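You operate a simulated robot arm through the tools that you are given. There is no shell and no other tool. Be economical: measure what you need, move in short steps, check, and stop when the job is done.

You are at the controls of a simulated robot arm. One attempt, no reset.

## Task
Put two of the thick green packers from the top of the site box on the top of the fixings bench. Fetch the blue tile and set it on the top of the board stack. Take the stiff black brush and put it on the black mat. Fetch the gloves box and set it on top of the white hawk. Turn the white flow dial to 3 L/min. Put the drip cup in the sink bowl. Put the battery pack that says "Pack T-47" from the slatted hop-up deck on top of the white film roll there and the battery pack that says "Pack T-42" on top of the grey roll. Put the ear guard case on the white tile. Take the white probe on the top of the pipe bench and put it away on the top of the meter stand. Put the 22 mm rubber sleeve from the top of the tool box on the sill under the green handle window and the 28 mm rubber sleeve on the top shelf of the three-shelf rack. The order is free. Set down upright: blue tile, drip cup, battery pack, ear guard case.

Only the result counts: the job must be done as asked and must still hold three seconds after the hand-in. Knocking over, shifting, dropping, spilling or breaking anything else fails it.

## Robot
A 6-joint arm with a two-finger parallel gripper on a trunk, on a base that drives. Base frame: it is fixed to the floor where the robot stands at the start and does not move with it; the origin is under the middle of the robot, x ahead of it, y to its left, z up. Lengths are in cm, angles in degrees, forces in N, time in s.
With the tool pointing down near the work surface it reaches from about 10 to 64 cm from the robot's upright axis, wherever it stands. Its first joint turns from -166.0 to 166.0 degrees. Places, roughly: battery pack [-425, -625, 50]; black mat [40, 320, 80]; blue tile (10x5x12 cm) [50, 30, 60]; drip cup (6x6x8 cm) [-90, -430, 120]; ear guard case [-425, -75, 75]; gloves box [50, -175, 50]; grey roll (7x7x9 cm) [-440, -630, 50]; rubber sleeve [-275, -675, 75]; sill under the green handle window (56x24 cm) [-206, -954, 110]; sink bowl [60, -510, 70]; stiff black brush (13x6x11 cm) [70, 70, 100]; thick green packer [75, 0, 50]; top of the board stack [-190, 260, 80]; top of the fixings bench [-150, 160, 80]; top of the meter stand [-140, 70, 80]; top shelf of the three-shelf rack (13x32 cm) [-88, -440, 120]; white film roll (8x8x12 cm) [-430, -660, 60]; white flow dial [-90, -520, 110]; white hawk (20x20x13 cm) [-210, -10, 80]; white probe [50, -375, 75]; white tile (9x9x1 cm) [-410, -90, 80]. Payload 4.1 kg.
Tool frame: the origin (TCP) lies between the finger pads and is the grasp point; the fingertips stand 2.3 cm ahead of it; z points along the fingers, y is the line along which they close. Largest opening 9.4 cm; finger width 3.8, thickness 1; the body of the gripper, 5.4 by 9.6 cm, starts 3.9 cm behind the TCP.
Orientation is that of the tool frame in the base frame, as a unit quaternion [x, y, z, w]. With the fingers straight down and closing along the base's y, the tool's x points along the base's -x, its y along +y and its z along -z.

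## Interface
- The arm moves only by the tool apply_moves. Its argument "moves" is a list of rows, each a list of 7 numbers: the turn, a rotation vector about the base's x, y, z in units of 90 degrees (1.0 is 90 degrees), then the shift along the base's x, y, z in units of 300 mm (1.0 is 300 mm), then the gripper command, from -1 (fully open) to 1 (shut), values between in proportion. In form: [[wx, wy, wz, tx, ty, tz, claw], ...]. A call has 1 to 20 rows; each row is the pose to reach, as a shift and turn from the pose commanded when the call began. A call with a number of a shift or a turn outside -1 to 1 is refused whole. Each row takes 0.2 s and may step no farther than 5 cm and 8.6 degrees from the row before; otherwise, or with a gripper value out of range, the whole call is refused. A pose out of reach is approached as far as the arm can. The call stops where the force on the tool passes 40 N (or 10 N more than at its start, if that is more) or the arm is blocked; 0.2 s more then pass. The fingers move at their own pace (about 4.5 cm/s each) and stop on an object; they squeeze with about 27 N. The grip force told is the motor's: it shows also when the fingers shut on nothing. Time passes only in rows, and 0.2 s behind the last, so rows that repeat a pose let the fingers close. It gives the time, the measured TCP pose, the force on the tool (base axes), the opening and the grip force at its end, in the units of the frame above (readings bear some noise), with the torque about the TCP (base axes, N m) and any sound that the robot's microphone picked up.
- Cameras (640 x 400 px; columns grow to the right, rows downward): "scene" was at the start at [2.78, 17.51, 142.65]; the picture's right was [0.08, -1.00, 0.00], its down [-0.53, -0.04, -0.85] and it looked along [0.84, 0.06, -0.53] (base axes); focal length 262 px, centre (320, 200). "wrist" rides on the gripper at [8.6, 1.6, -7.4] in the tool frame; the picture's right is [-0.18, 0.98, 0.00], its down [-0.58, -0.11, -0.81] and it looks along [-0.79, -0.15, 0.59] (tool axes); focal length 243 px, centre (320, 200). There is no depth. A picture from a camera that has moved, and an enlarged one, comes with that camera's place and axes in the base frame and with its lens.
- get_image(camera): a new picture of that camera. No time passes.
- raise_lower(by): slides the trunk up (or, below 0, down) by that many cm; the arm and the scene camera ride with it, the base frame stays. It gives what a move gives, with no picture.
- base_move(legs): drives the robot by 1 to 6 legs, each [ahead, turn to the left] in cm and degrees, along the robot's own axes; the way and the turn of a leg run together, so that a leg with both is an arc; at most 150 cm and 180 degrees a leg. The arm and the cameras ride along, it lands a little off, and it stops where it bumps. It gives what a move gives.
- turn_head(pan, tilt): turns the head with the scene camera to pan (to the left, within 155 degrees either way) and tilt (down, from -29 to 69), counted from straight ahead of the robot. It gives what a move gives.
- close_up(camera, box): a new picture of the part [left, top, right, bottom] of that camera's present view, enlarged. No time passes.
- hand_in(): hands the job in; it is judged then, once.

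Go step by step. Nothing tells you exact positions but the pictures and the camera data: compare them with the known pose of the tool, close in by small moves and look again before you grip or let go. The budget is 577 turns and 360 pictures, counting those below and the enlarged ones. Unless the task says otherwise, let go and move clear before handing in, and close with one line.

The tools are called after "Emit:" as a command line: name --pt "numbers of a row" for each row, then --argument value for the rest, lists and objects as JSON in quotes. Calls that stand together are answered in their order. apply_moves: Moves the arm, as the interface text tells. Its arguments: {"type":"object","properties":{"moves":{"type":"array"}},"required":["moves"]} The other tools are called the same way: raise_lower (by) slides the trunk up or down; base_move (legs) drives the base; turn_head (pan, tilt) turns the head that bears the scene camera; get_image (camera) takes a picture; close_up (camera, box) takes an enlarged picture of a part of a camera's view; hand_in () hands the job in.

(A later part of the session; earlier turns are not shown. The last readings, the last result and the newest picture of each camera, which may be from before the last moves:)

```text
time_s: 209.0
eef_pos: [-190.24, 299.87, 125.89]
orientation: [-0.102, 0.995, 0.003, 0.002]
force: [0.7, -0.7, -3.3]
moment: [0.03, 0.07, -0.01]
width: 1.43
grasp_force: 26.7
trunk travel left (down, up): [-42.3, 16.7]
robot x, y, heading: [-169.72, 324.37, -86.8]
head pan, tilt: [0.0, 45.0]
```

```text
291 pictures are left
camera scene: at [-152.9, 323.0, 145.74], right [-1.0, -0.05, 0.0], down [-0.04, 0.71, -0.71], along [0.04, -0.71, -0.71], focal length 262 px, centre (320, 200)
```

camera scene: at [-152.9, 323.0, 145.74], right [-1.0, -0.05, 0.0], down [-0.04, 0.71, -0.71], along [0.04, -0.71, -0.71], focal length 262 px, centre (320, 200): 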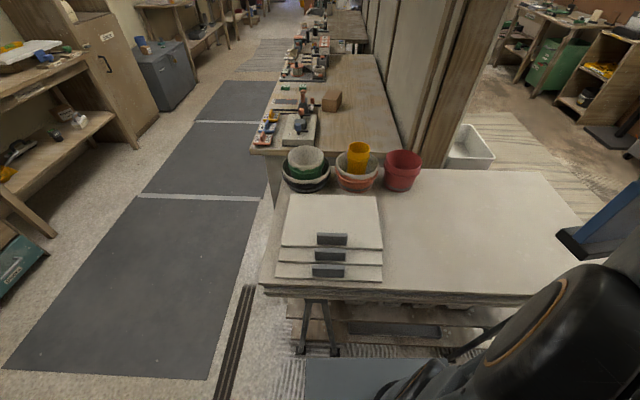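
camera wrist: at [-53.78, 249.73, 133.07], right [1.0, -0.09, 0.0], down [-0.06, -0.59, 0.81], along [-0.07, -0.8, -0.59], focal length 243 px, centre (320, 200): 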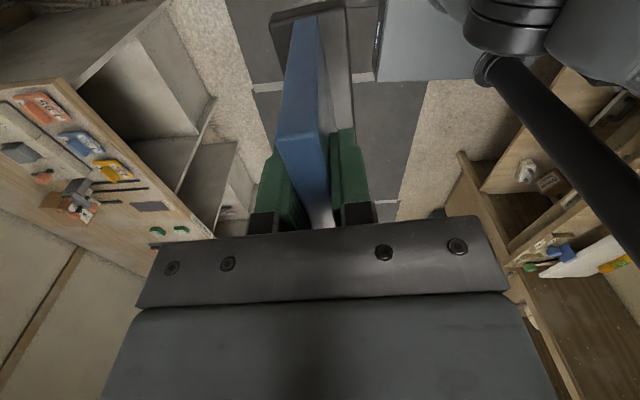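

The free board top is in view. I'll bring the tile over (-186,275) and lower it.

Emit:
apply_moves --pt "0 0 0 0.02 -0.15 0 1" --pt "0 0 0 0.05 -0.3 0 1" --pt "0 0 0 0.08 -0.45 0 1" --pt "0 0 0 0.11 -0.6 0 1" --pt "0 0 0 0.14 -0.72 0 1" --pt "0 0 0 0.14 -0.83 0 1" --pt "0 0 0 0.14 -0.83 -0.15 1" --pt "0 0 0 0.14 -0.83 -0.3 1" --pt "0 0 0 0.14 -0.83 -0.45 1" --pt "0 0 0 0.14 -0.83 -0.6 1" --pt "0 0 0 0.14 -0.83 -0.75 1" --pt "0 0 0 0.14 -0.83 -0.9 1"

Emit:
get_image --camera "scene"

Emit:
get_image --camera "wrist"

```text
time_s: 211.6
eef_pos: [-186.26, 274.74, 98.88]
orientation: [-0.102, 0.995, 0.001, 0.002]
force: [0.1, -0.5, -3.3]
moment: [-0.02, 0.05, 0.0]
width: 1.38
grasp_force: 26.9
out of reach, approached as far as the arm can: row 6
trunk travel left (down, up): [-42.3, 16.7]
robot x, y, heading: [-169.22, 324.54, -87.0]
head pan, tilt: [0.0, 45.0]
```

```text
290 pictures are left
camera scene: at [-152.91, 322.97, 145.74], right [-1.0, -0.05, 0.0], down [-0.04, 0.71, -0.71], along [0.04, -0.71, -0.71], focal length 262 px, centre (320, 200)
```

scene: 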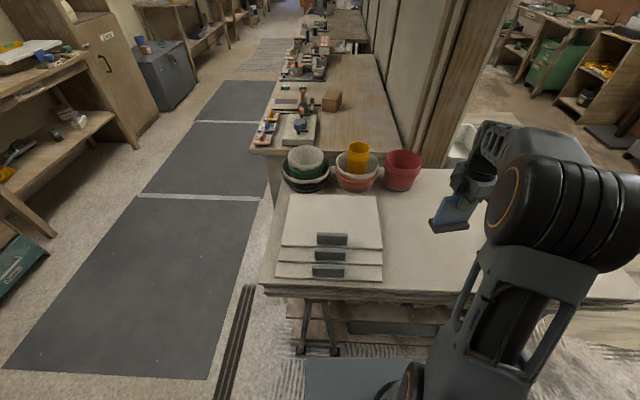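

```text
289 pictures are left
camera wrist: at [-195.02, 274.43, 106.31], right [-0.02, 1.0, 0.0], down [0.59, 0.01, 0.81], along [0.81, 0.02, -0.59], focal length 243 px, centre (320, 200)
```

wrist: 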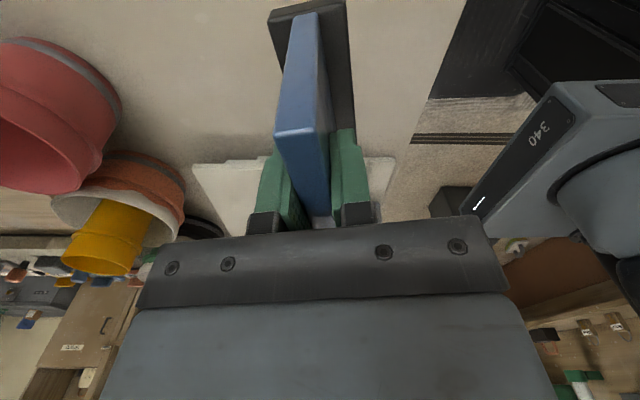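

Clear of the cups and boards. Lowering in smaller steps.

Emit:
apply_moves --pt "0 0 0 0 0 -0.1 1" --pt "0 0 0 0 0 -0.16 1" --pt "0 0 0 0 0 -0.18 1" --pt "0 0 0 0 0 -0.2 1" --pt "0 0 0 0 0 -0.22 1" --pt "0 0 0 0 0 -0.235 1"

Emit:
close_up --camera "scene" --box '[380, 160, 540, 290]'

```text
time_s: 213.0
eef_pos: [-186.09, 274.81, 91.97]
orientation: [-0.103, 0.995, 0.002, 0.002]
force: [-0.3, -0.2, -3.3]
moment: [0.0, 0.03, -0.03]
width: 1.4
grasp_force: 26.7
trunk travel left (down, up): [-42.3, 16.7]
robot x, y, heading: [-169.52, 324.23, -86.8]
head pan, tilt: [0.0, 45.0]
```

```text
3.08 times, centred on (460, 225) of scene
camera zoom: at [-152.9, 322.98, 145.74], right [-1.0, -0.05, 0.0], down [-0.04, 0.71, -0.71], along [0.04, -0.71, -0.71], focal length 806 px, centre (-111, 123)
```

zoom: 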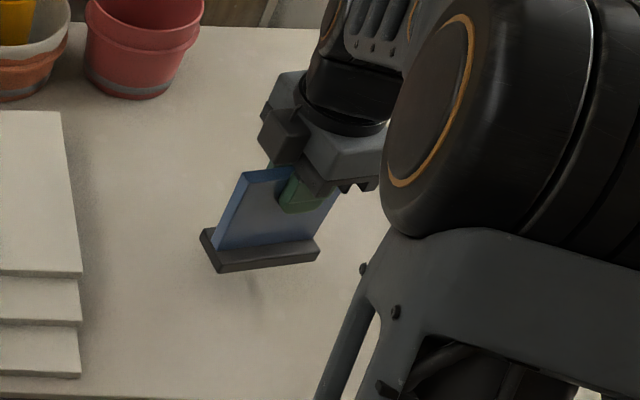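

Emit:
apply_moves --pt "0 0 0 0 0 -0.015 1" --pt "0 0 0 0 0 -0.03 1" --pt "0 0 0 0 0 -0.045 1" --pt "0 0 0 0 0 -0.06 1"

Emit:
close_up --camera "scene" --box '[380, 160, 540, 290]'

```text
time_s: 214.0
eef_pos: [-186.03, 274.96, 90.18]
orientation: [-0.103, 0.995, 0.002, 0.002]
force: [-0.4, 0.5, -3.7]
moment: [-0.02, -0.02, 0.02]
width: 1.4
grasp_force: 26.9
trunk travel left (down, up): [-42.3, 16.7]
robot x, y, heading: [-169.57, 324.4, -86.8]
head pan, tilt: [0.0, 45.0]
```

```text
3.08 times, centred on (460, 225) of scene
camera zoom: at [-152.9, 322.98, 145.74], right [-1.0, -0.05, 0.0], down [-0.04, 0.71, -0.71], along [0.04, -0.71, -0.71], focal length 806 px, centre (-111, 123)
```

zoom: 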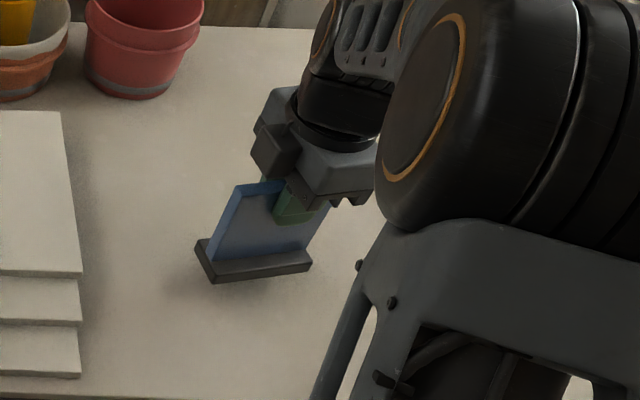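

Very near contact; finer steps.

Emit:
apply_moves --pt "0 0 0 0 0 -0.008 1" --pt "0 0 0 0 0 -0.016 1" --pt "0 0 0 0 0 -0.024 1" --pt "0 0 0 0 0 -0.032 1" --pt "0 0 0 0 0 -0.04 1"

```text
time_s: 215.2
eef_pos: [-185.94, 274.8, 88.9]
orientation: [-0.103, 0.995, 0.002, 0.002]
force: [-0.4, 1.0, -2.9]
moment: [0.0, 0.01, 0.0]
width: 1.38
grasp_force: 27.9
trunk travel left (down, up): [-42.3, 16.7]
robot x, y, heading: [-169.69, 324.01, -87.0]
head pan, tilt: [0.0, 45.0]
```

Emit:
apply_moves --pt "0 0 0 0 0 -0.008 1" --pt "0 0 0 0 0 -0.016 1" --pt "0 0 0 0 0 -0.024 1" --pt "0 0 0 0 0 -0.032 1" --pt "0 0 0 0 0 -0.04 1" --pt "0 0 0 0 0 -0.048 1"

Emit:
close_up --camera "scene" --box '[380, 160, 540, 290]'

```text
time_s: 216.6
eef_pos: [-185.93, 274.89, 87.84]
orientation: [-0.104, 0.995, -0.001, 0.001]
force: [1.3, 0.2, 17.0]
moment: [0.31, -0.44, -0.05]
width: 1.39
grasp_force: 26.8
trunk travel left (down, up): [-42.3, 16.7]
robot x, y, heading: [-169.47, 324.76, -87.1]
head pan, tilt: [0.0, 45.0]
```

```text
3.08 times, centred on (460, 225) of scene
camera zoom: at [-152.84, 323.13, 145.78], right [-1.0, -0.05, 0.0], down [-0.04, 0.71, -0.71], along [0.04, -0.71, -0.71], focal length 806 px, centre (-111, 123)
```

zoom: 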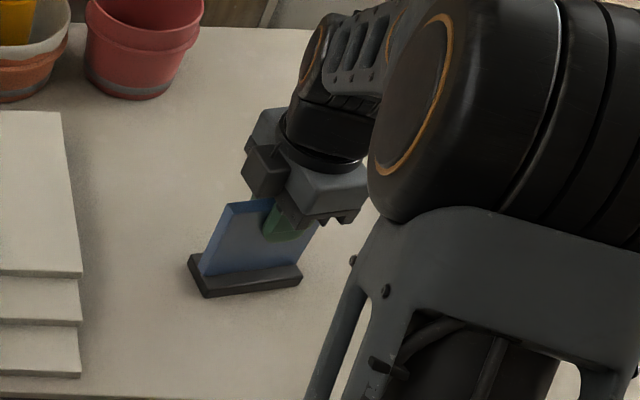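

Standing on the board. Release and rise straight up.

Emit:
apply_moves --pt "0 0 0 0 0 0.006 1" --pt "0 0 0 0 0 0.006 0" --pt "0 0 0 0 0 0.006 -0.3" --pt "0 0 0 0 0 0.006 -0.3" --pt "0 0 0 0 0 0.1 -0.3" --pt "0 0 0 0 0 0.25 -0.3" --pt "0 0 0 0 0 0.4 -0.3" --pt "0 0 0 0 0 0.55 -0.3" --pt "0 0 0 0 0 0.7 -0.3" --pt "0 0 0 0.05 0.1 0.8 -0.3" --pt "0 0 0 0.1 0.2 0.9 -0.3" --pt "0 0 0 0.15 0.3 1 -0.3" --pt "0 0 0 0.2 0.45 1 -0.3" --pt "0 0 0 0.25 0.6 1 -0.3" --pt "0 0 0 0.3 0.72 1 -0.3"

Emit:
get_image --camera "scene"

```text
time_s: 219.8
eef_pos: [-176.92, 296.38, 117.74]
orientation: [-0.104, 0.995, 0.002, 0.002]
force: [0.3, -0.4, 0.7]
moment: [-0.01, 0.02, -0.02]
width: 6.11
grasp_force: 0.1
trunk travel left (down, up): [-42.3, 16.7]
robot x, y, heading: [-169.34, 324.52, -86.9]
head pan, tilt: [0.0, 45.0]
```

```text
285 pictures are left
camera scene: at [-152.88, 323.03, 145.74], right [-1.0, -0.05, 0.0], down [-0.04, 0.71, -0.71], along [0.04, -0.71, -0.71], focal length 262 px, centre (320, 200)
```

scene: 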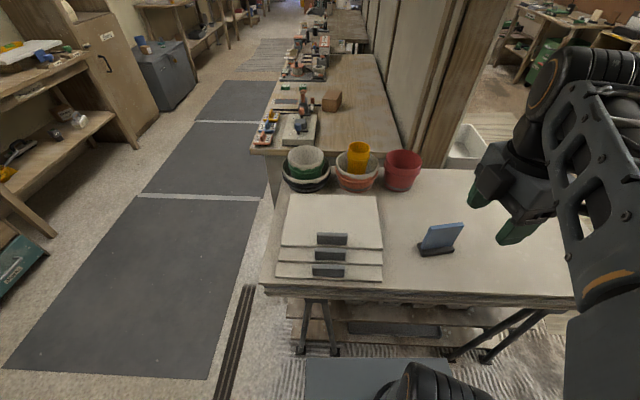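

The blue tile stands on the stack. Next the stiff black brush: drive to face the Store cabinet.

Emit:
base_move --legs '[[0, 87], [120, 0], [0, -90], [150, 0], [100, 0], [0, 90]]'

Emit:
turn_head --pan 0 --tilt 20

Emit:
get_image --camera "scene"

```text
time_s: 248.9
eef_pos: [-20.39, 76.97, 117.65]
orientation: [0.762, -0.648, -0.002, -0.001]
force: [0.1, 0.6, -0.9]
moment: [-0.01, 0.01, 0.04]
width: 6.13
grasp_force: 0.0
trunk travel left (down, up): [-42.3, 16.7]
robot x, y, heading: [-48.05, 85.28, 0.6]
head pan, tilt: [0.0, 45.0]
```

```text
time_s: 249.8
eef_pos: [-20.46, 76.87, 117.62]
orientation: [0.762, -0.648, -0.003, 0.0]
force: [0.0, 0.4, -0.4]
moment: [-0.03, 0.01, -0.01]
width: 6.08
grasp_force: 0.0
trunk travel left (down, up): [-42.3, 16.7]
robot x, y, heading: [-48.05, 85.42, 0.7]
head pan, tilt: [0.0, 20.0]
```

```text
284 pictures are left
camera scene: at [-45.04, 102.09, 149.6], right [0.01, -1.0, 0.0], down [-0.34, 0.0, -0.94], along [0.94, 0.01, -0.34], focal length 262 px, centre (320, 200)
```

scene: 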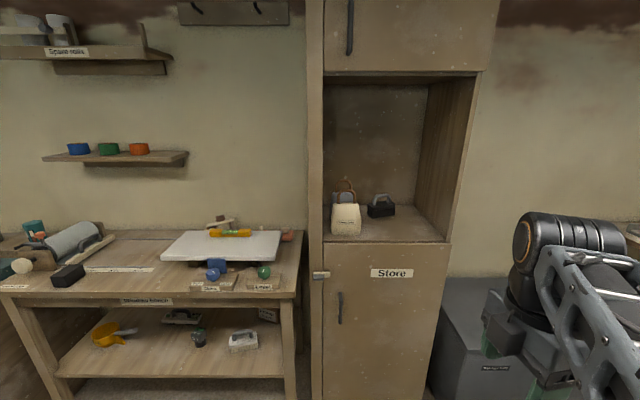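

The brush sits on the cabinet shelf around (70,74), shelf z ~98. I'll zoom in on it.

Emit:
close_up --camera "scene" --box '[320, 160, 450, 250]'

Emit:
turn_head --pan 40 --tilt 20

Emit:
get_image --camera "scene"

```text
4.44 times, centred on (385, 205) of scene
camera zoom: at [-45.04, 102.09, 149.6], right [0.01, -1.0, 0.0], down [-0.34, 0.0, -0.94], along [0.94, 0.01, -0.34], focal length 1165 px, centre (31, 178)
```

zoom: 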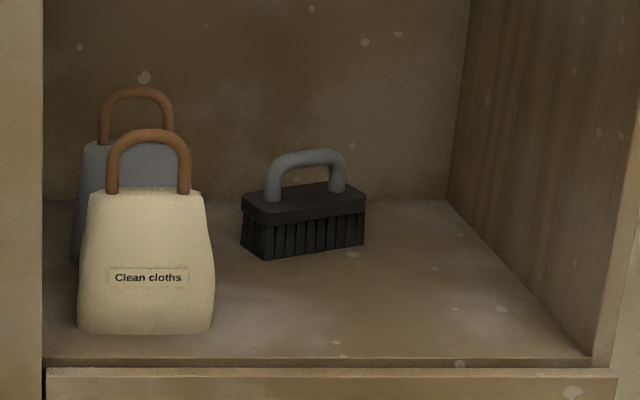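

```text
time_s: 250.8
eef_pos: [-20.34, 76.92, 117.71]
orientation: [0.762, -0.647, -0.002, 0.0]
force: [-0.2, -0.5, -0.3]
moment: [0.01, 0.03, -0.01]
width: 6.15
grasp_force: 0.1
trunk travel left (down, up): [-42.3, 16.7]
robot x, y, heading: [-48.21, 85.26, 0.5]
head pan, tilt: [40.0, 20.0]
```

```text
282 pictures are left
camera scene: at [-47.28, 108.05, 149.61], right [0.65, -0.76, 0.0], down [-0.26, -0.22, -0.94], along [0.71, 0.61, -0.34], focal length 262 px, centre (320, 200)
```

scene: 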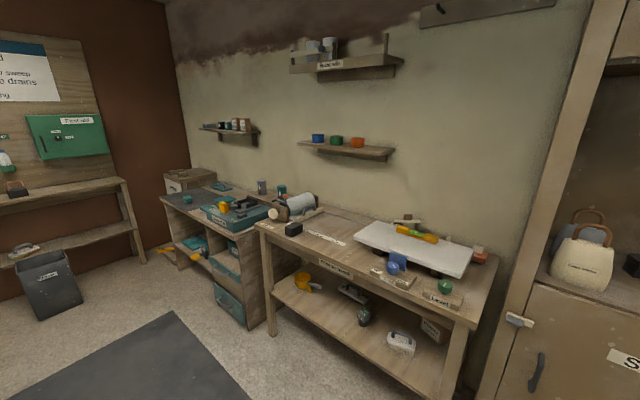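

The brush's handle bar runs about 21° off y, centred near (77,73). I'll raise the trunk and drive up to the cabinet.

Emit:
raise_lower --by 15

Emit:
turn_head --pan 0 --tilt 35

Emit:
base_move --legs '[[0, -14.5], [58, 0], [0, 14]]'

Emit:
get_image --camera "scene"

```text
time_s: 252.6
eef_pos: [-20.36, 76.82, 132.66]
orientation: [0.763, -0.647, -0.003, 0.001]
force: [0.3, 0.5, 0.4]
moment: [-0.01, 0.0, -0.04]
width: 6.13
grasp_force: 0.0
trunk travel left (down, up): [-57.3, 1.7]
robot x, y, heading: [-47.75, 85.66, 0.4]
head pan, tilt: [40.0, 20.0]
```

```text
time_s: 253.7
eef_pos: [-20.43, 76.9, 132.72]
orientation: [0.763, -0.647, -0.002, 0.001]
force: [0.5, -0.4, -0.3]
moment: [-0.01, -0.02, 0.01]
width: 6.12
grasp_force: 0.1
trunk travel left (down, up): [-57.3, 1.7]
robot x, y, heading: [-48.09, 85.27, 0.6]
head pan, tilt: [0.0, 35.0]
```

```text
time_s: 258.7
eef_pos: [35.5, 62.74, 132.68]
orientation: [0.759, -0.651, -0.002, 0.0]
force: [-0.1, 0.6, -0.3]
moment: [0.0, 0.02, 0.02]
width: 6.1
grasp_force: 0.0
trunk travel left (down, up): [-57.3, 1.7]
robot x, y, heading: [8.03, 71.88, -0.0]
head pan, tilt: [0.0, 35.0]
```

```text
281 pictures are left
camera scene: at [10.56, 88.1, 162.22], right [0.0, -1.0, 0.0], down [-0.57, 0.0, -0.82], along [0.82, 0.0, -0.57], focal length 262 px, centre (320, 200)
```

scene: 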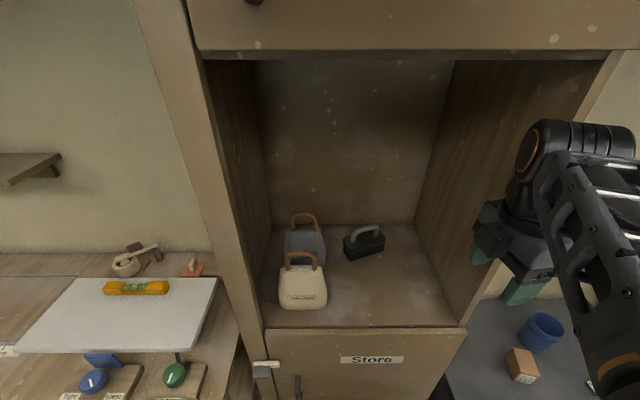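

Better triangulation: shelf z≈101.5, brush centre (69.4,75.2), handle top ~112. I'll line up outside the opening at a safe height first.

Emit:
base_move --legs '[[2.5, 0]]'

Emit:
apply_moves --pt "0 0 0.04 0 0.1 -0.12 -0.3" --pt "0 0 0.08 0 0.2 -0.24 -0.3" --pt "0 0 0.12 0 0.3 -0.36 -0.3" --pt "0 0 0.12 0 0.4 -0.44 -0.3" --pt "0 0 0.12 0.06 0.425 -0.44 -0.3" --pt "0 0 0.12 0.2 0.425 -0.44 -0.3" --pt "0 0 0.12 0.34 0.425 -0.44 -0.3"

Emit:
get_image --camera "scene"

Emit:
get_image --camera "wrist"

```text
time_s: 259.5
eef_pos: [38.18, 62.69, 132.52]
orientation: [0.759, -0.651, -0.002, 0.0]
force: [0.2, 0.4, 0.6]
moment: [-0.01, 0.02, -0.02]
width: 6.1
grasp_force: 0.1
trunk travel left (down, up): [-57.3, 1.7]
robot x, y, heading: [10.53, 71.28, -0.2]
head pan, tilt: [0.0, 35.0]
```

```text
time_s: 261.1
eef_pos: [48.45, 75.37, 119.27]
orientation: [0.817, -0.576, -0.002, 0.001]
force: [-0.2, -0.1, -0.6]
moment: [-0.01, -0.02, 0.01]
width: 6.1
grasp_force: 0.0
trunk travel left (down, up): [-57.3, 1.7]
robot x, y, heading: [10.52, 71.85, 0.1]
head pan, tilt: [0.0, 35.0]
```

```text
280 pictures are left
camera scene: at [13.25, 88.1, 162.22], right [0.0, -1.0, 0.0], down [-0.57, 0.0, -0.82], along [0.82, 0.0, -0.57], focal length 262 px, centre (320, 200)
```

scene: 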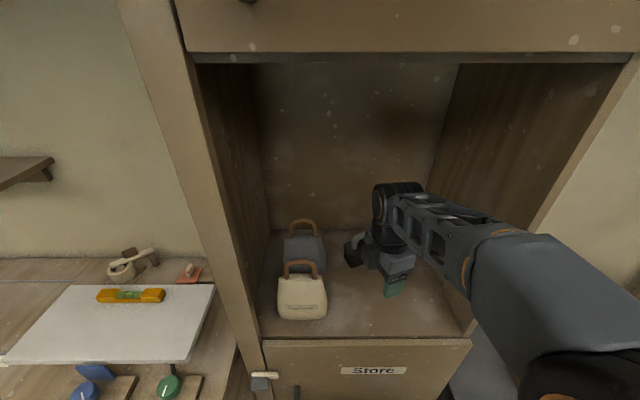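

```text
279 pictures are left
camera wrist: at [49.95, 66.64, 126.61], right [-0.99, -0.16, 0.0], down [-0.09, 0.58, 0.81], along [-0.13, 0.8, -0.59], focal length 243 px, centre (320, 200)
```

wrist: 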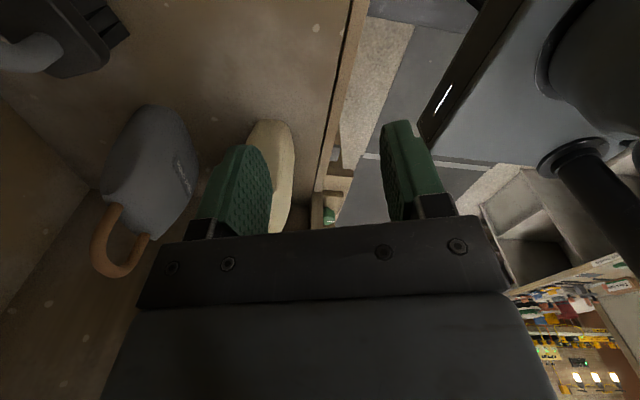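

The way in is clear of the cloth bags. Move in above the brush.

Emit:
apply_moves --pt "0 0 0 0.15 0 0 -0.3" --pt "0 0 0 0.3 0 0 -0.3" --pt "0 0 0 0.45 0 0 -0.3" --pt "0 0 0 0.58 0 0 -0.3" --pt "0 0 0 0.68 0 0 -0.3"

Emit:
get_image --camera "wrist"

Emit:
close_up --camera "scene" --box '[250, 150, 490, 320]'

```text
time_s: 262.3
eef_pos: [69.08, 75.45, 119.31]
orientation: [0.817, -0.577, -0.002, 0.0]
force: [0.2, -0.4, -0.1]
moment: [0.01, 0.02, 0.01]
width: 6.1
grasp_force: 0.1
trunk travel left (down, up): [-57.3, 1.7]
robot x, y, heading: [10.49, 71.67, -0.0]
head pan, tilt: [0.0, 35.0]
```

```text
278 pictures are left
camera wrist: at [70.59, 66.71, 126.7], right [-0.99, -0.16, 0.0], down [-0.09, 0.58, 0.81], along [-0.13, 0.8, -0.59], focal length 243 px, centre (320, 200)
```

wrist: 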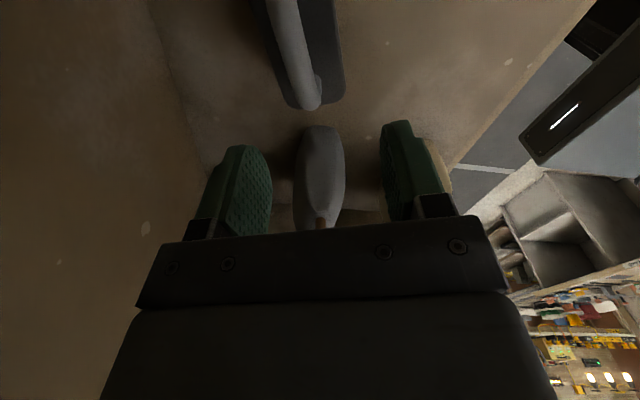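

```text
2.35 times, centred on (370, 235) of scene
camera zoom: at [13.22, 88.09, 162.22], right [0.0, -1.0, 0.0], down [-0.57, 0.0, -0.82], along [0.82, 0.0, -0.57], focal length 617 px, centre (202, 118)
```

zoom: 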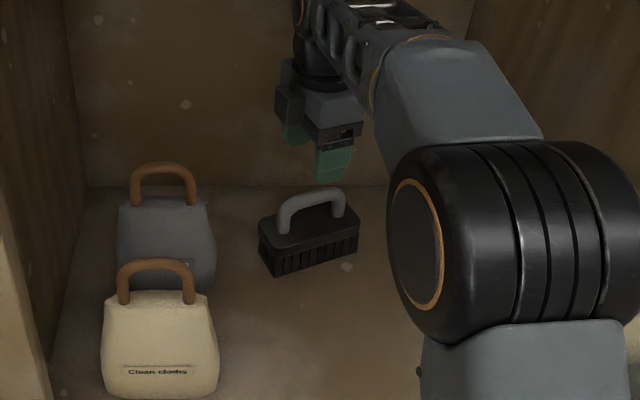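

Handle centre refined to about (71,74.4), top z≈109. Shift and descend partway, then check.

Emit:
apply_moves --pt "0 0 0.02 0.06 -0.035 0 -0.3" --pt "0 0 0.02 0.06 -0.035 -0.12 -0.3" --pt "0 0 0.02 0.06 -0.035 -0.23 -0.3"

Emit:
get_image --camera "wrist"

Emit:
close_up --camera "scene" --box '[310, 160, 430, 280]'

```text
time_s: 263.1
eef_pos: [70.75, 74.3, 112.52]
orientation: [0.826, -0.564, -0.003, 0.0]
force: [-0.5, -0.3, 0.1]
moment: [0.01, -0.02, 0.0]
width: 6.12
grasp_force: 0.1
trunk travel left (down, up): [-57.3, 1.7]
robot x, y, heading: [10.2, 71.37, 0.1]
head pan, tilt: [0.0, 35.0]
```

```text
276 pictures are left
camera wrist: at [72.45, 65.54, 119.96], right [-0.98, -0.19, 0.0], down [-0.11, 0.58, 0.81], along [-0.15, 0.79, -0.59], focal length 243 px, centre (320, 200)
```

wrist: 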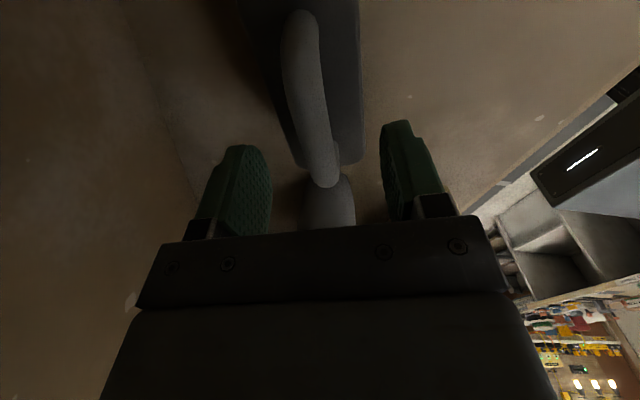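

```text
3.33 times, centred on (370, 220) of scene
camera zoom: at [13.18, 88.1, 162.22], right [0.0, -1.0, 0.0], down [-0.57, 0.0, -0.82], along [0.82, 0.0, -0.57], focal length 874 px, centre (153, 133)
```

zoom: 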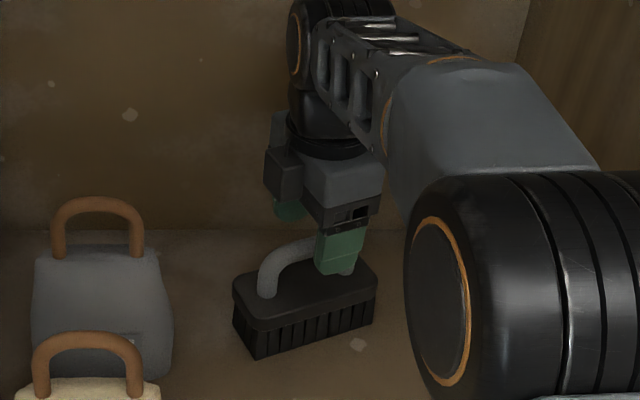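

Fingers straddle the handle. Descend and close.

Emit:
apply_moves --pt "0 0 0 0.01 -0.01 -0.08 -0.3" --pt "0 0 0 0.01 -0.01 -0.14 -0.3" --pt "0 0 0 0.01 -0.01 -0.155 -0.3" --pt "0 0 0 0.01 -0.01 -0.155 1" --pt "0 0 0 0.01 -0.01 -0.155 1" --pt "0 0 0 0.01 -0.01 -0.155 1" --pt "0 0 0 0.01 -0.01 -0.155 1" --pt "0 0 0 0.01 -0.01 -0.155 1"

Emit:
get_image --camera "wrist"

Emit:
close_up --camera "scene" --box '[310, 160, 430, 280]'

```text
time_s: 264.9
eef_pos: [70.85, 73.88, 107.91]
orientation: [0.826, -0.564, -0.003, 0.0]
force: [0.4, -0.3, 0.0]
moment: [0.03, 0.0, -0.06]
width: 1.73
grasp_force: 26.7
trunk travel left (down, up): [-57.3, 1.7]
robot x, y, heading: [10.3, 71.44, 0.3]
head pan, tilt: [0.0, 35.0]
```

```text
274 pictures are left
camera wrist: at [72.58, 65.22, 115.35], right [-0.98, -0.19, 0.0], down [-0.11, 0.58, 0.81], along [-0.15, 0.79, -0.59], focal length 243 px, centre (320, 200)
```

wrist: 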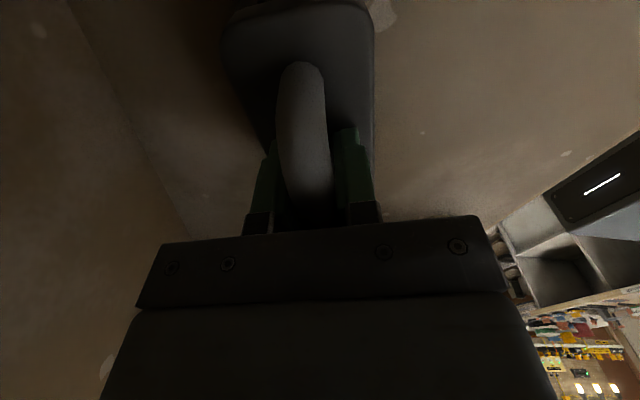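

```text
3.33 times, centred on (370, 220) of scene
camera zoom: at [13.17, 88.1, 162.22], right [0.0, -1.0, 0.0], down [-0.57, 0.0, -0.82], along [0.82, 0.0, -0.57], focal length 874 px, centre (153, 133)
```

zoom: 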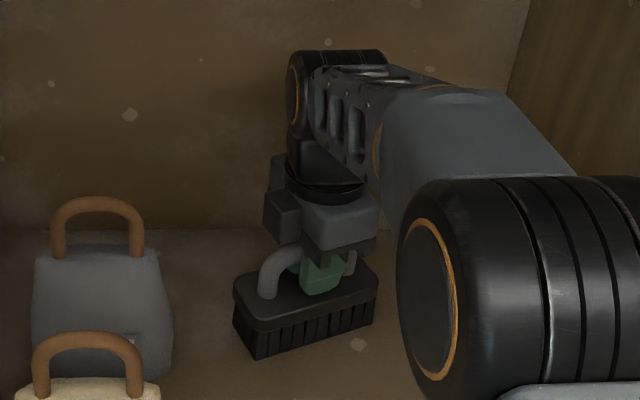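

Gripped. Lift a bit and draw it out of the cabinet.

Emit:
apply_moves --pt "0 0 0 0 0 0.03 1" --pt "0 0 0 0 0 0.1 1" --pt "0 0 0 0 0 0.2 1" --pt "0 0 0 -0.12 0 0.25 1" --pt "0 0 0 -0.26 0 0.25 1" --pt "0 0 0 -0.4 0 0.25 1" --pt "0 0 0 -0.54 0 0.25 1" --pt "0 0 0 -0.68 0 0.25 1" --pt "0 0 0 -0.82 0 0.25 1" --pt "0 0 0 -0.96 0 0.25 1"

Emit:
get_image --camera "scene"

```text
time_s: 267.1
eef_pos: [42.13, 74.07, 115.27]
orientation: [0.826, -0.564, -0.003, -0.001]
force: [0.0, 0.1, -1.5]
moment: [-0.01, -0.05, -0.01]
width: 1.73
grasp_force: 27.2
trunk travel left (down, up): [-57.3, 1.7]
robot x, y, heading: [10.16, 71.65, 0.0]
head pan, tilt: [0.0, 35.0]
```

```text
272 pictures are left
camera scene: at [13.07, 88.08, 162.22], right [0.0, -1.0, 0.0], down [-0.57, 0.0, -0.82], along [0.82, 0.0, -0.57], focal length 262 px, centre (320, 200)
```

scene: 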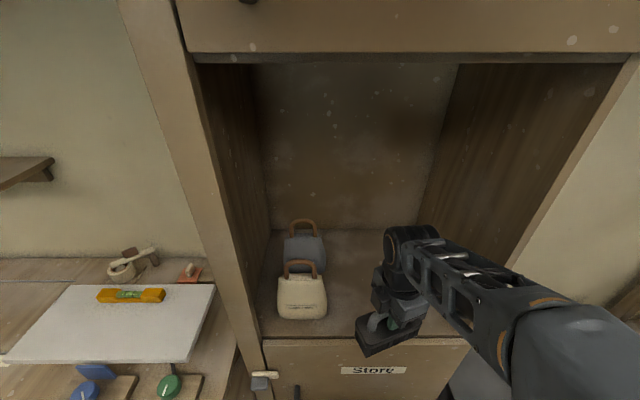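

Brush out of the cabinet. Back off and drive toward the far benches.

Emit:
base_move --legs '[[-50, 0], [0, 90], [150, 0], [85, 0], [0, -90]]'

Emit:
turn_head --pan 0 --tilt 40

Emit:
get_image --camera "scene"

```text
time_s: 288.9
eef_pos: [-19.95, 310.88, 115.32]
orientation: [0.846, -0.534, -0.002, 0.001]
force: [-0.4, 0.2, -2.0]
moment: [0.03, 0.0, 0.01]
width: 1.72
grasp_force: 27.3
trunk travel left (down, up): [-57.3, 1.7]
robot x, y, heading: [-51.58, 306.14, 4.2]
head pan, tilt: [0.0, 35.0]
```

```text
time_s: 289.5
eef_pos: [-20.07, 310.89, 115.23]
orientation: [0.846, -0.534, -0.003, 0.001]
force: [-0.4, 0.3, -1.9]
moment: [0.0, -0.01, 0.02]
width: 1.72
grasp_force: 26.4
trunk travel left (down, up): [-57.3, 1.7]
robot x, y, heading: [-51.47, 306.05, 4.0]
head pan, tilt: [0.0, 40.0]
```

```text
271 pictures are left
camera scene: at [-50.4, 322.72, 161.47], right [0.07, -1.0, 0.0], down [-0.64, -0.05, -0.77], along [0.76, 0.06, -0.64], focal length 262 px, centre (320, 200)
```

scene: 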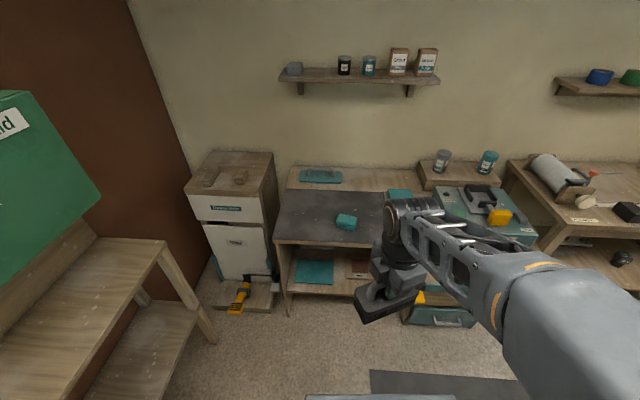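

The black mat lies on the bench ahead with a teal sponge on its right part; the left part is free. I'll close in.

Emit:
base_move --legs '[[0, 15], [36, 0], [0, -19]]'

Emit:
get_image --camera "scene"

```text
time_s: 293.7
eef_pos: [12.65, 319.29, 115.31]
orientation: [0.822, -0.57, -0.003, 0.0]
force: [0.3, -0.3, -2.1]
moment: [-0.02, 0.0, 0.0]
width: 1.72
grasp_force: 26.8
trunk travel left (down, up): [-57.3, 1.7]
robot x, y, heading: [-19.36, 317.25, -0.8]
head pan, tilt: [0.0, 40.0]
```

```text
270 pictures are left
camera scene: at [-16.52, 333.61, 161.47], right [-0.01, -1.0, 0.0], down [-0.64, 0.01, -0.77], along [0.77, -0.01, -0.64], focal length 262 px, centre (320, 200)
```

scene: 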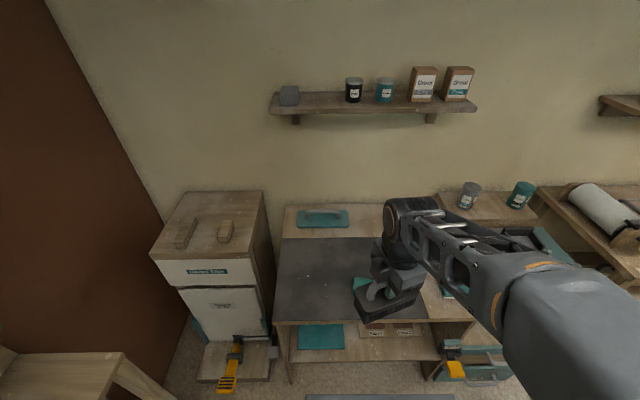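

Emit:
base_move --legs '[[5, 0]]'

Emit:
raise_lower --by -15

Emit:
get_image --camera "scene"

```text
time_s: 294.6
eef_pos: [17.77, 319.19, 115.16]
orientation: [0.822, -0.569, -0.004, 0.001]
force: [0.7, 0.7, -1.5]
moment: [-0.01, -0.01, 0.01]
width: 1.72
grasp_force: 27.1
trunk travel left (down, up): [-57.3, 1.7]
robot x, y, heading: [-14.13, 317.01, -0.8]
head pan, tilt: [0.0, 40.0]
```

```text
time_s: 296.4
eef_pos: [17.67, 319.27, 100.22]
orientation: [0.822, -0.569, -0.003, 0.0]
force: [1.0, -0.5, -1.0]
moment: [0.01, -0.02, 0.02]
width: 1.7
grasp_force: 27.2
trunk travel left (down, up): [-42.3, 16.7]
robot x, y, heading: [-13.81, 317.28, -0.6]
head pan, tilt: [0.0, 40.0]
```

```text
269 pictures are left
camera scene: at [-11.53, 333.55, 146.47], right [-0.01, -1.0, 0.0], down [-0.64, 0.01, -0.77], along [0.77, -0.01, -0.64], focal length 262 px, centre (320, 200)
```

scene: 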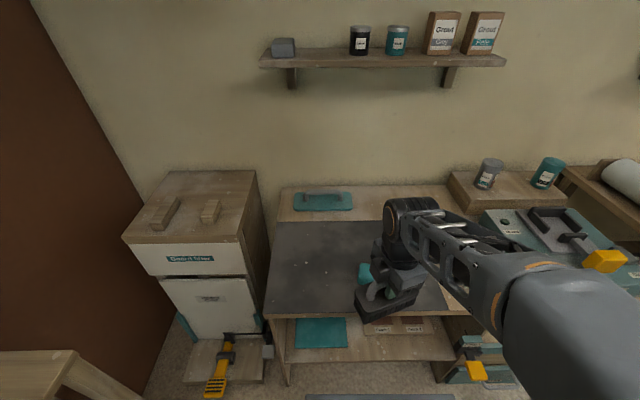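

Emit:
apply_moves --pt "0 0 0 0.1 0.1 0 1" --pt "0 0 0 0.2 0.2 0 1" --pt "0 0 0 0.3 0.3 0 1" --pt "0 0 0 0.4 0.4 0 1" --pt "0 0 0 0.5 0.48 0 1" --pt "0 0 0 0.6 0.53 0 1" --pt "0 0 0 0.677 0.54 0 1" --pt "0 0 0 0.677 0.54 -0.1 1" --pt "0 0 0 0.677 0.54 -0.2 1"

Emit:
get_image --camera "scene"

Emit:
get_image --camera "wrist"

```text
time_s: 298.4
eef_pos: [38.15, 335.41, 94.12]
orientation: [0.822, -0.569, -0.003, 0.0]
force: [-0.1, -0.1, -0.5]
moment: [0.01, 0.01, 0.02]
width: 1.72
grasp_force: 27.4
trunk travel left (down, up): [-42.3, 16.7]
robot x, y, heading: [-14.25, 316.77, -0.6]
head pan, tilt: [0.0, 40.0]
```

```text
268 pictures are left
camera scene: at [-11.52, 333.57, 146.47], right [-0.01, -1.0, 0.0], down [-0.64, 0.01, -0.77], along [0.77, -0.01, -0.64], focal length 262 px, centre (320, 200)
```

scene: 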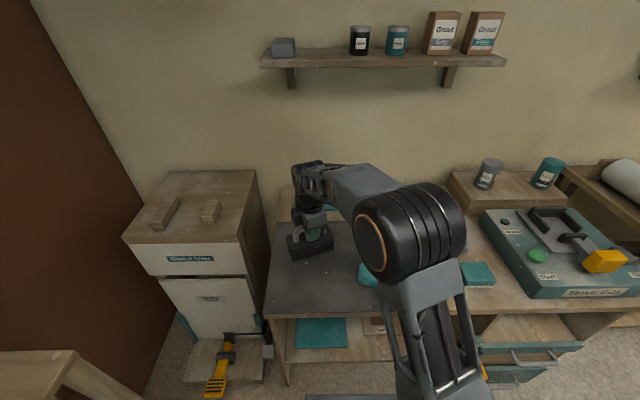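

```text
267 pictures are left
camera wrist: at [39.73, 326.76, 101.48], right [-0.98, -0.17, 0.0], down [-0.1, 0.58, 0.81], along [-0.14, 0.8, -0.59], focal length 243 px, centre (320, 200)
```

wrist: 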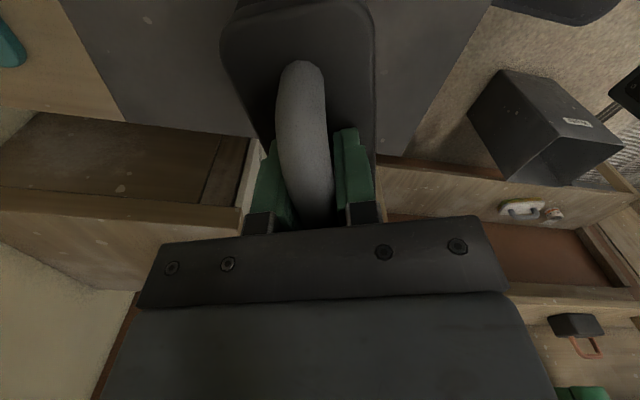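

Emit:
apply_moves --pt "0 0 0 -0.05 -0.05 -0.04 1" --pt "0 0 0 -0.05 -0.05 -0.06 1" --pt "0 0 0 -0.05 -0.05 -0.075 1" --pt "0 0 0 -0.05 -0.05 -0.09 1" --pt "0 0 0 -0.05 -0.05 -0.105 1" --pt "0 0 0 -0.05 -0.05 -0.115 1" --pt "0 0 0 -0.05 -0.05 -0.125 1"

Emit:
close_up --camera "scene" --box '[250, 190, 410, 310]'

```text
time_s: 300.0
eef_pos: [36.63, 334.02, 90.43]
orientation: [0.822, -0.569, -0.002, 0.001]
force: [-0.4, -0.4, -1.0]
moment: [-0.02, -0.02, 0.03]
width: 1.7
grasp_force: 27.2
trunk travel left (down, up): [-42.3, 16.7]
robot x, y, heading: [-14.39, 317.04, -0.7]
head pan, tilt: [0.0, 40.0]
```

```text
3.33 times, centred on (330, 250) of scene
camera zoom: at [-11.52, 333.56, 146.46], right [-0.01, -1.0, 0.0], down [-0.64, 0.01, -0.77], along [0.77, -0.01, -0.64], focal length 874 px, centre (287, 33)
```

zoom: 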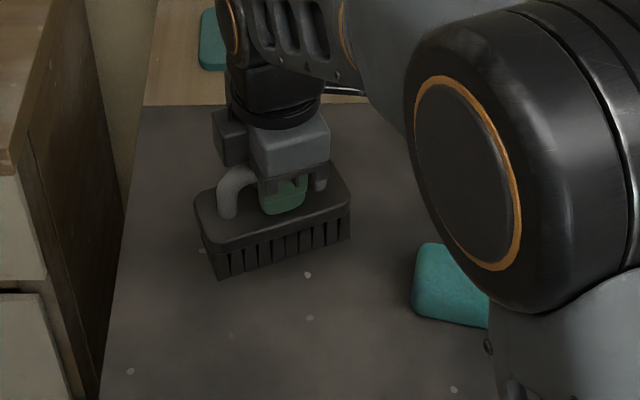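

Emit:
apply_moves --pt "0 0 0 0 0 -0.01 1" --pt "0 0 0 0 0 -0.02 1" --pt "0 0 0 0 0 -0.03 1" --pt "0 0 0 0 0 -0.04 1" --pt "0 0 0 0 0 -0.05 1" --pt "0 0 0 0 0 -0.06 1"

Emit:
close_up --camera "scene" --box '[250, 190, 410, 310]'

```text
time_s: 301.4
eef_pos: [36.64, 333.72, 88.6]
orientation: [0.822, -0.57, -0.002, 0.001]
force: [0.6, -0.3, -1.3]
moment: [0.01, 0.0, -0.03]
width: 1.72
grasp_force: 26.9
trunk travel left (down, up): [-42.3, 16.7]
robot x, y, heading: [-13.8, 317.34, -0.7]
head pan, tilt: [0.0, 40.0]
```

```text
3.33 times, centred on (330, 250) of scene
camera zoom: at [-11.52, 333.56, 146.46], right [-0.01, -1.0, 0.0], down [-0.64, 0.01, -0.77], along [0.77, -0.01, -0.64], focal length 874 px, centre (287, 33)
```

zoom: 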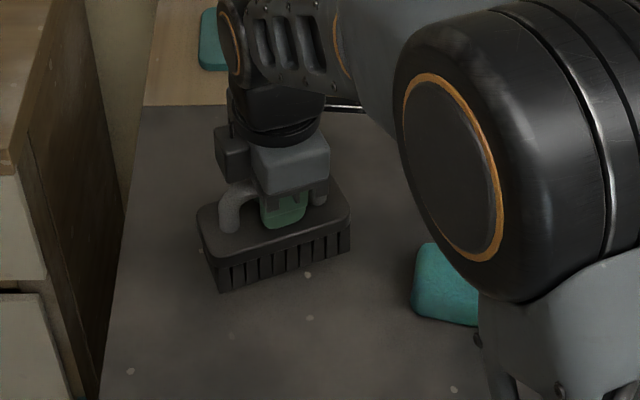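

Emit:
apply_moves --pt "0 0 0 0 0 -0.01 1" --pt "0 0 0 0 0 -0.02 1" --pt "0 0 0 0 0 -0.03 1" --pt "0 0 0 0 0 -0.04 1" --pt "0 0 0 0 0 -0.05 1" --pt "0 0 0 0 0 -0.06 1" --pt "0 0 0 0 0 -0.07 1" --pt "0 0 0 0 0 -0.08 1" --pt "0 0 0 0 0 -0.09 1" --pt "0 0 0 0 0 -0.1 1"

Emit:
close_up --camera "scene" --box '[250, 190, 410, 310]'

```text
time_s: 303.6
eef_pos: [36.59, 333.85, 85.75]
orientation: [0.822, -0.569, -0.003, 0.0]
force: [-1.0, -0.2, -1.9]
moment: [0.0, 0.03, 0.01]
width: 1.71
grasp_force: 27.2
trunk travel left (down, up): [-42.3, 16.7]
robot x, y, heading: [-13.92, 316.97, -0.4]
head pan, tilt: [0.0, 40.0]
```

```text
3.33 times, centred on (330, 250) of scene
camera zoom: at [-11.52, 333.56, 146.46], right [-0.01, -1.0, 0.0], down [-0.64, 0.01, -0.77], along [0.77, -0.01, -0.64], focal length 874 px, centre (287, 33)
```

zoom: 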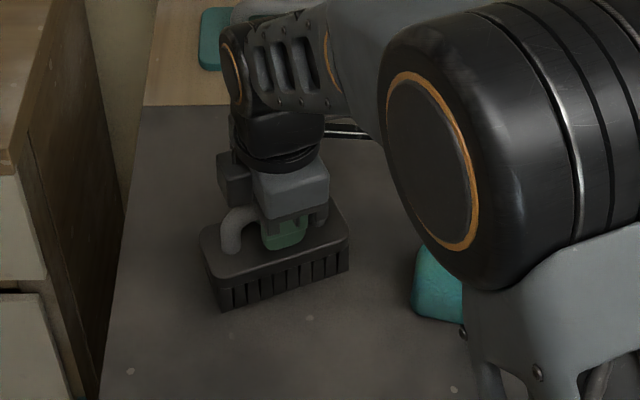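

Emit:
apply_moves --pt "0 0 0 0 0 -0.01 1" --pt "0 0 0 0 0 -0.02 1" --pt "0 0 0 0 0 -0.03 1" --pt "0 0 0 0 0 -0.04 1" --pt "0 0 0 0 0 -0.05 1" --pt "0 0 0 0 0 -0.06 1"

Emit:
close_up --camera "scene" --box '[250, 190, 410, 310]'

```text
time_s: 305.0
eef_pos: [36.55, 333.85, 84.13]
orientation: [0.822, -0.569, -0.002, -0.001]
force: [1.8, -0.4, 9.7]
moment: [-0.19, 0.09, 0.01]
width: 1.73
grasp_force: 27.0
trunk travel left (down, up): [-42.3, 16.7]
robot x, y, heading: [-14.11, 316.78, -0.8]
head pan, tilt: [0.0, 40.0]
```

```text
3.33 times, centred on (330, 250) of scene
camera zoom: at [-11.57, 333.52, 146.5], right [-0.01, -1.0, 0.0], down [-0.64, 0.01, -0.77], along [0.77, -0.01, -0.64], focal length 874 px, centre (287, 33)
```

zoom: 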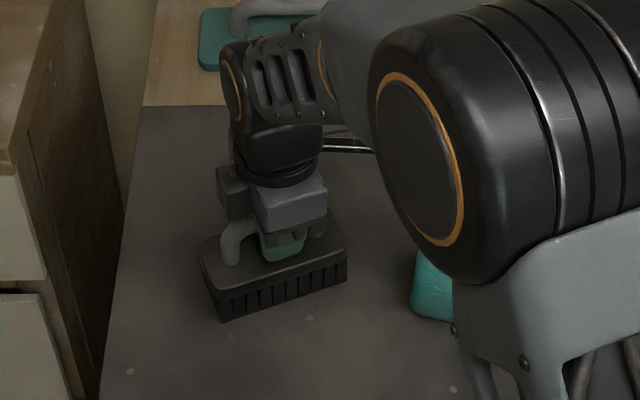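

Contact. Release and rise straight up, then retract.

Emit:
apply_moves --pt "0 0 0 0 0 0.003 0.2" --pt "0 0 0 0 0 0.003 -0.3" --pt "0 0 0 0 0 0.003 -0.3" --pt "0 0 0 0 0 0.003 -0.3" --pt "0 0 0 0 0 0.1 -0.3" --pt "0 0 0 0 0 0.25 -0.3" --pt "0 0 0 0 0 0.4 -0.3" --pt "0 0 0 0 0 0.55 -0.3" --pt "0 0 0 0 0 0.7 -0.3" --pt "0 0 0 -0.1 -0.05 0.8 -0.3" --pt "0 0 0 -0.2 -0.1 0.88 -0.3" --pt "0 0 0 -0.3 -0.2 0.92 -0.3" --pt "0 0 0 -0.4 -0.3 0.95 -0.3" --pt "0 0 0 -0.5 -0.4 0.95 -0.3" --pt "0 0 0 -0.6 -0.5 0.95 -0.3"

Emit:
get_image --camera "scene"

```text
time_s: 308.2
eef_pos: [18.28, 318.76, 112.43]
orientation: [0.822, -0.57, -0.003, 0.001]
force: [0.3, -0.1, 0.4]
moment: [-0.03, -0.03, 0.0]
width: 6.12
grasp_force: 0.1
trunk travel left (down, up): [-42.3, 16.7]
robot x, y, heading: [-14.53, 317.19, -0.7]
head pan, tilt: [0.0, 40.0]
```

```text
262 pictures are left
camera scene: at [-11.54, 333.55, 146.47], right [-0.01, -1.0, 0.0], down [-0.64, 0.01, -0.77], along [0.77, -0.01, -0.64], focal length 262 px, centre (320, 200)
```

scene: 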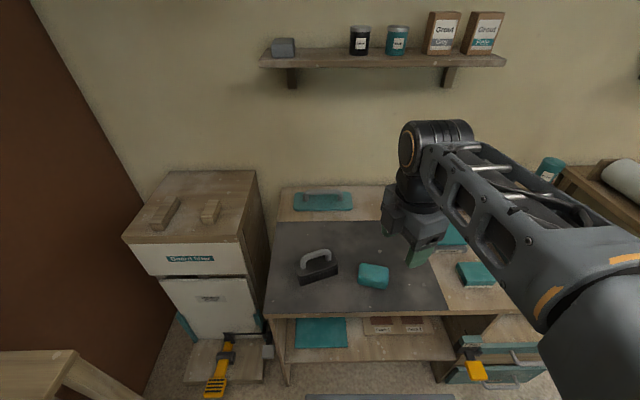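

The brush is on the mat. Next the gloves box far down the corridor: drive there in two stages.

Emit:
base_move --legs '[[-31, 0], [0, -89.3], [150, 0]]'

```text
time_s: 320.9
eef_pos: [-47.22, 138.47, 112.33]
orientation: [-0.166, 0.986, 0.002, 0.001]
force: [-0.5, -0.1, 0.4]
moment: [0.03, 0.01, 0.02]
width: 6.12
grasp_force: 0.1
trunk travel left (down, up): [-42.3, 16.7]
robot x, y, heading: [-48.36, 171.37, -92.1]
head pan, tilt: [0.0, 40.0]
```

Emit:
base_move --legs '[[0, 3], [150, 0], [150, 0]]'

Emit:
turn_head --pan 60 --tilt 35

Emit:
get_image --camera "scene"

```text
time_s: 335.9
eef_pos: [-39.01, -163.15, 112.42]
orientation: [-0.196, 0.981, 0.002, 0.002]
force: [0.0, 0.3, 0.2]
moment: [-0.01, 0.0, 0.01]
width: 6.08
grasp_force: 0.0
trunk travel left (down, up): [-42.3, 16.7]
robot x, y, heading: [-42.11, -130.79, -88.7]
head pan, tilt: [0.0, 40.0]
```

```text
time_s: 337.2
eef_pos: [-39.14, -163.03, 112.25]
orientation: [-0.196, 0.981, 0.002, 0.001]
force: [0.2, 0.2, 0.3]
moment: [-0.02, 0.0, 0.03]
width: 6.1
grasp_force: 0.1
trunk travel left (down, up): [-42.3, 16.7]
robot x, y, heading: [-42.16, -130.65, -88.6]
head pan, tilt: [60.0, 35.0]
```

```text
261 pictures are left
camera scene: at [-17.89, -128.57, 147.22], right [-0.48, -0.88, 0.0], down [-0.5, 0.28, -0.82], along [0.72, -0.39, -0.57], focal length 262 px, centre (320, 200)
```

scene: 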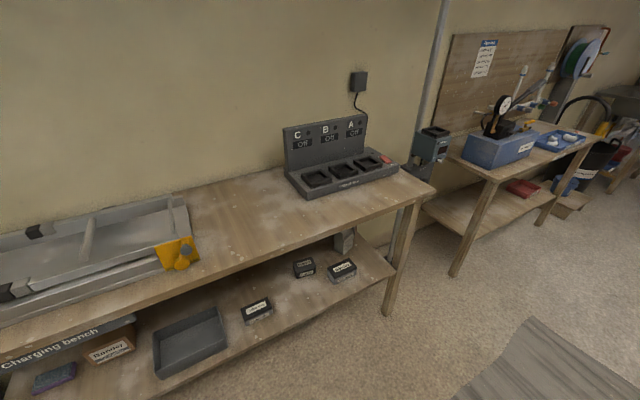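

Emit:
close_up --camera "scene" --box '[220, 220, 400, 340]'

Emit:
close_up --camera "scene" --box '[0, 300, 240, 400]'

```text
3.33 times, centred on (310, 280) of scene
camera zoom: at [-17.89, -128.57, 147.22], right [-0.48, -0.88, 0.0], down [-0.5, 0.28, -0.82], along [0.72, -0.39, -0.57], focal length 874 px, centre (353, -67)
```

zoom: 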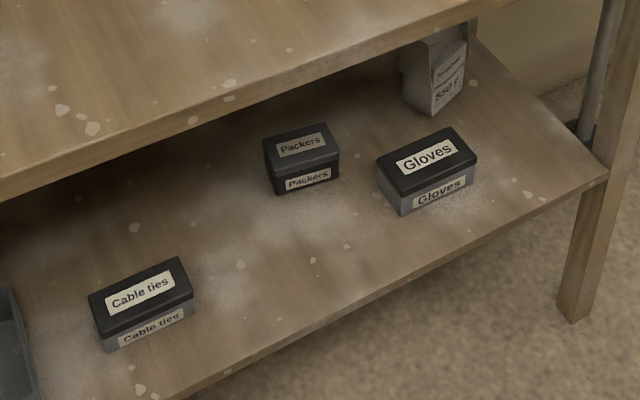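

```text
2.67 times, centred on (120, 350) of scene
camera zoom: at [-17.89, -128.57, 147.22], right [-0.48, -0.88, 0.0], down [-0.5, 0.28, -0.82], along [0.72, -0.39, -0.57], focal length 699 px, centre (853, -200)
```

zoom: 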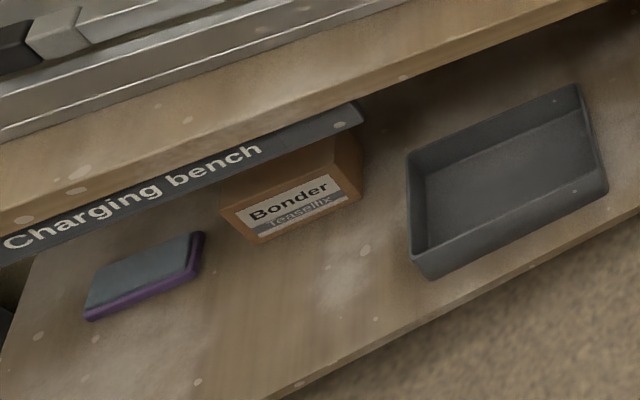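

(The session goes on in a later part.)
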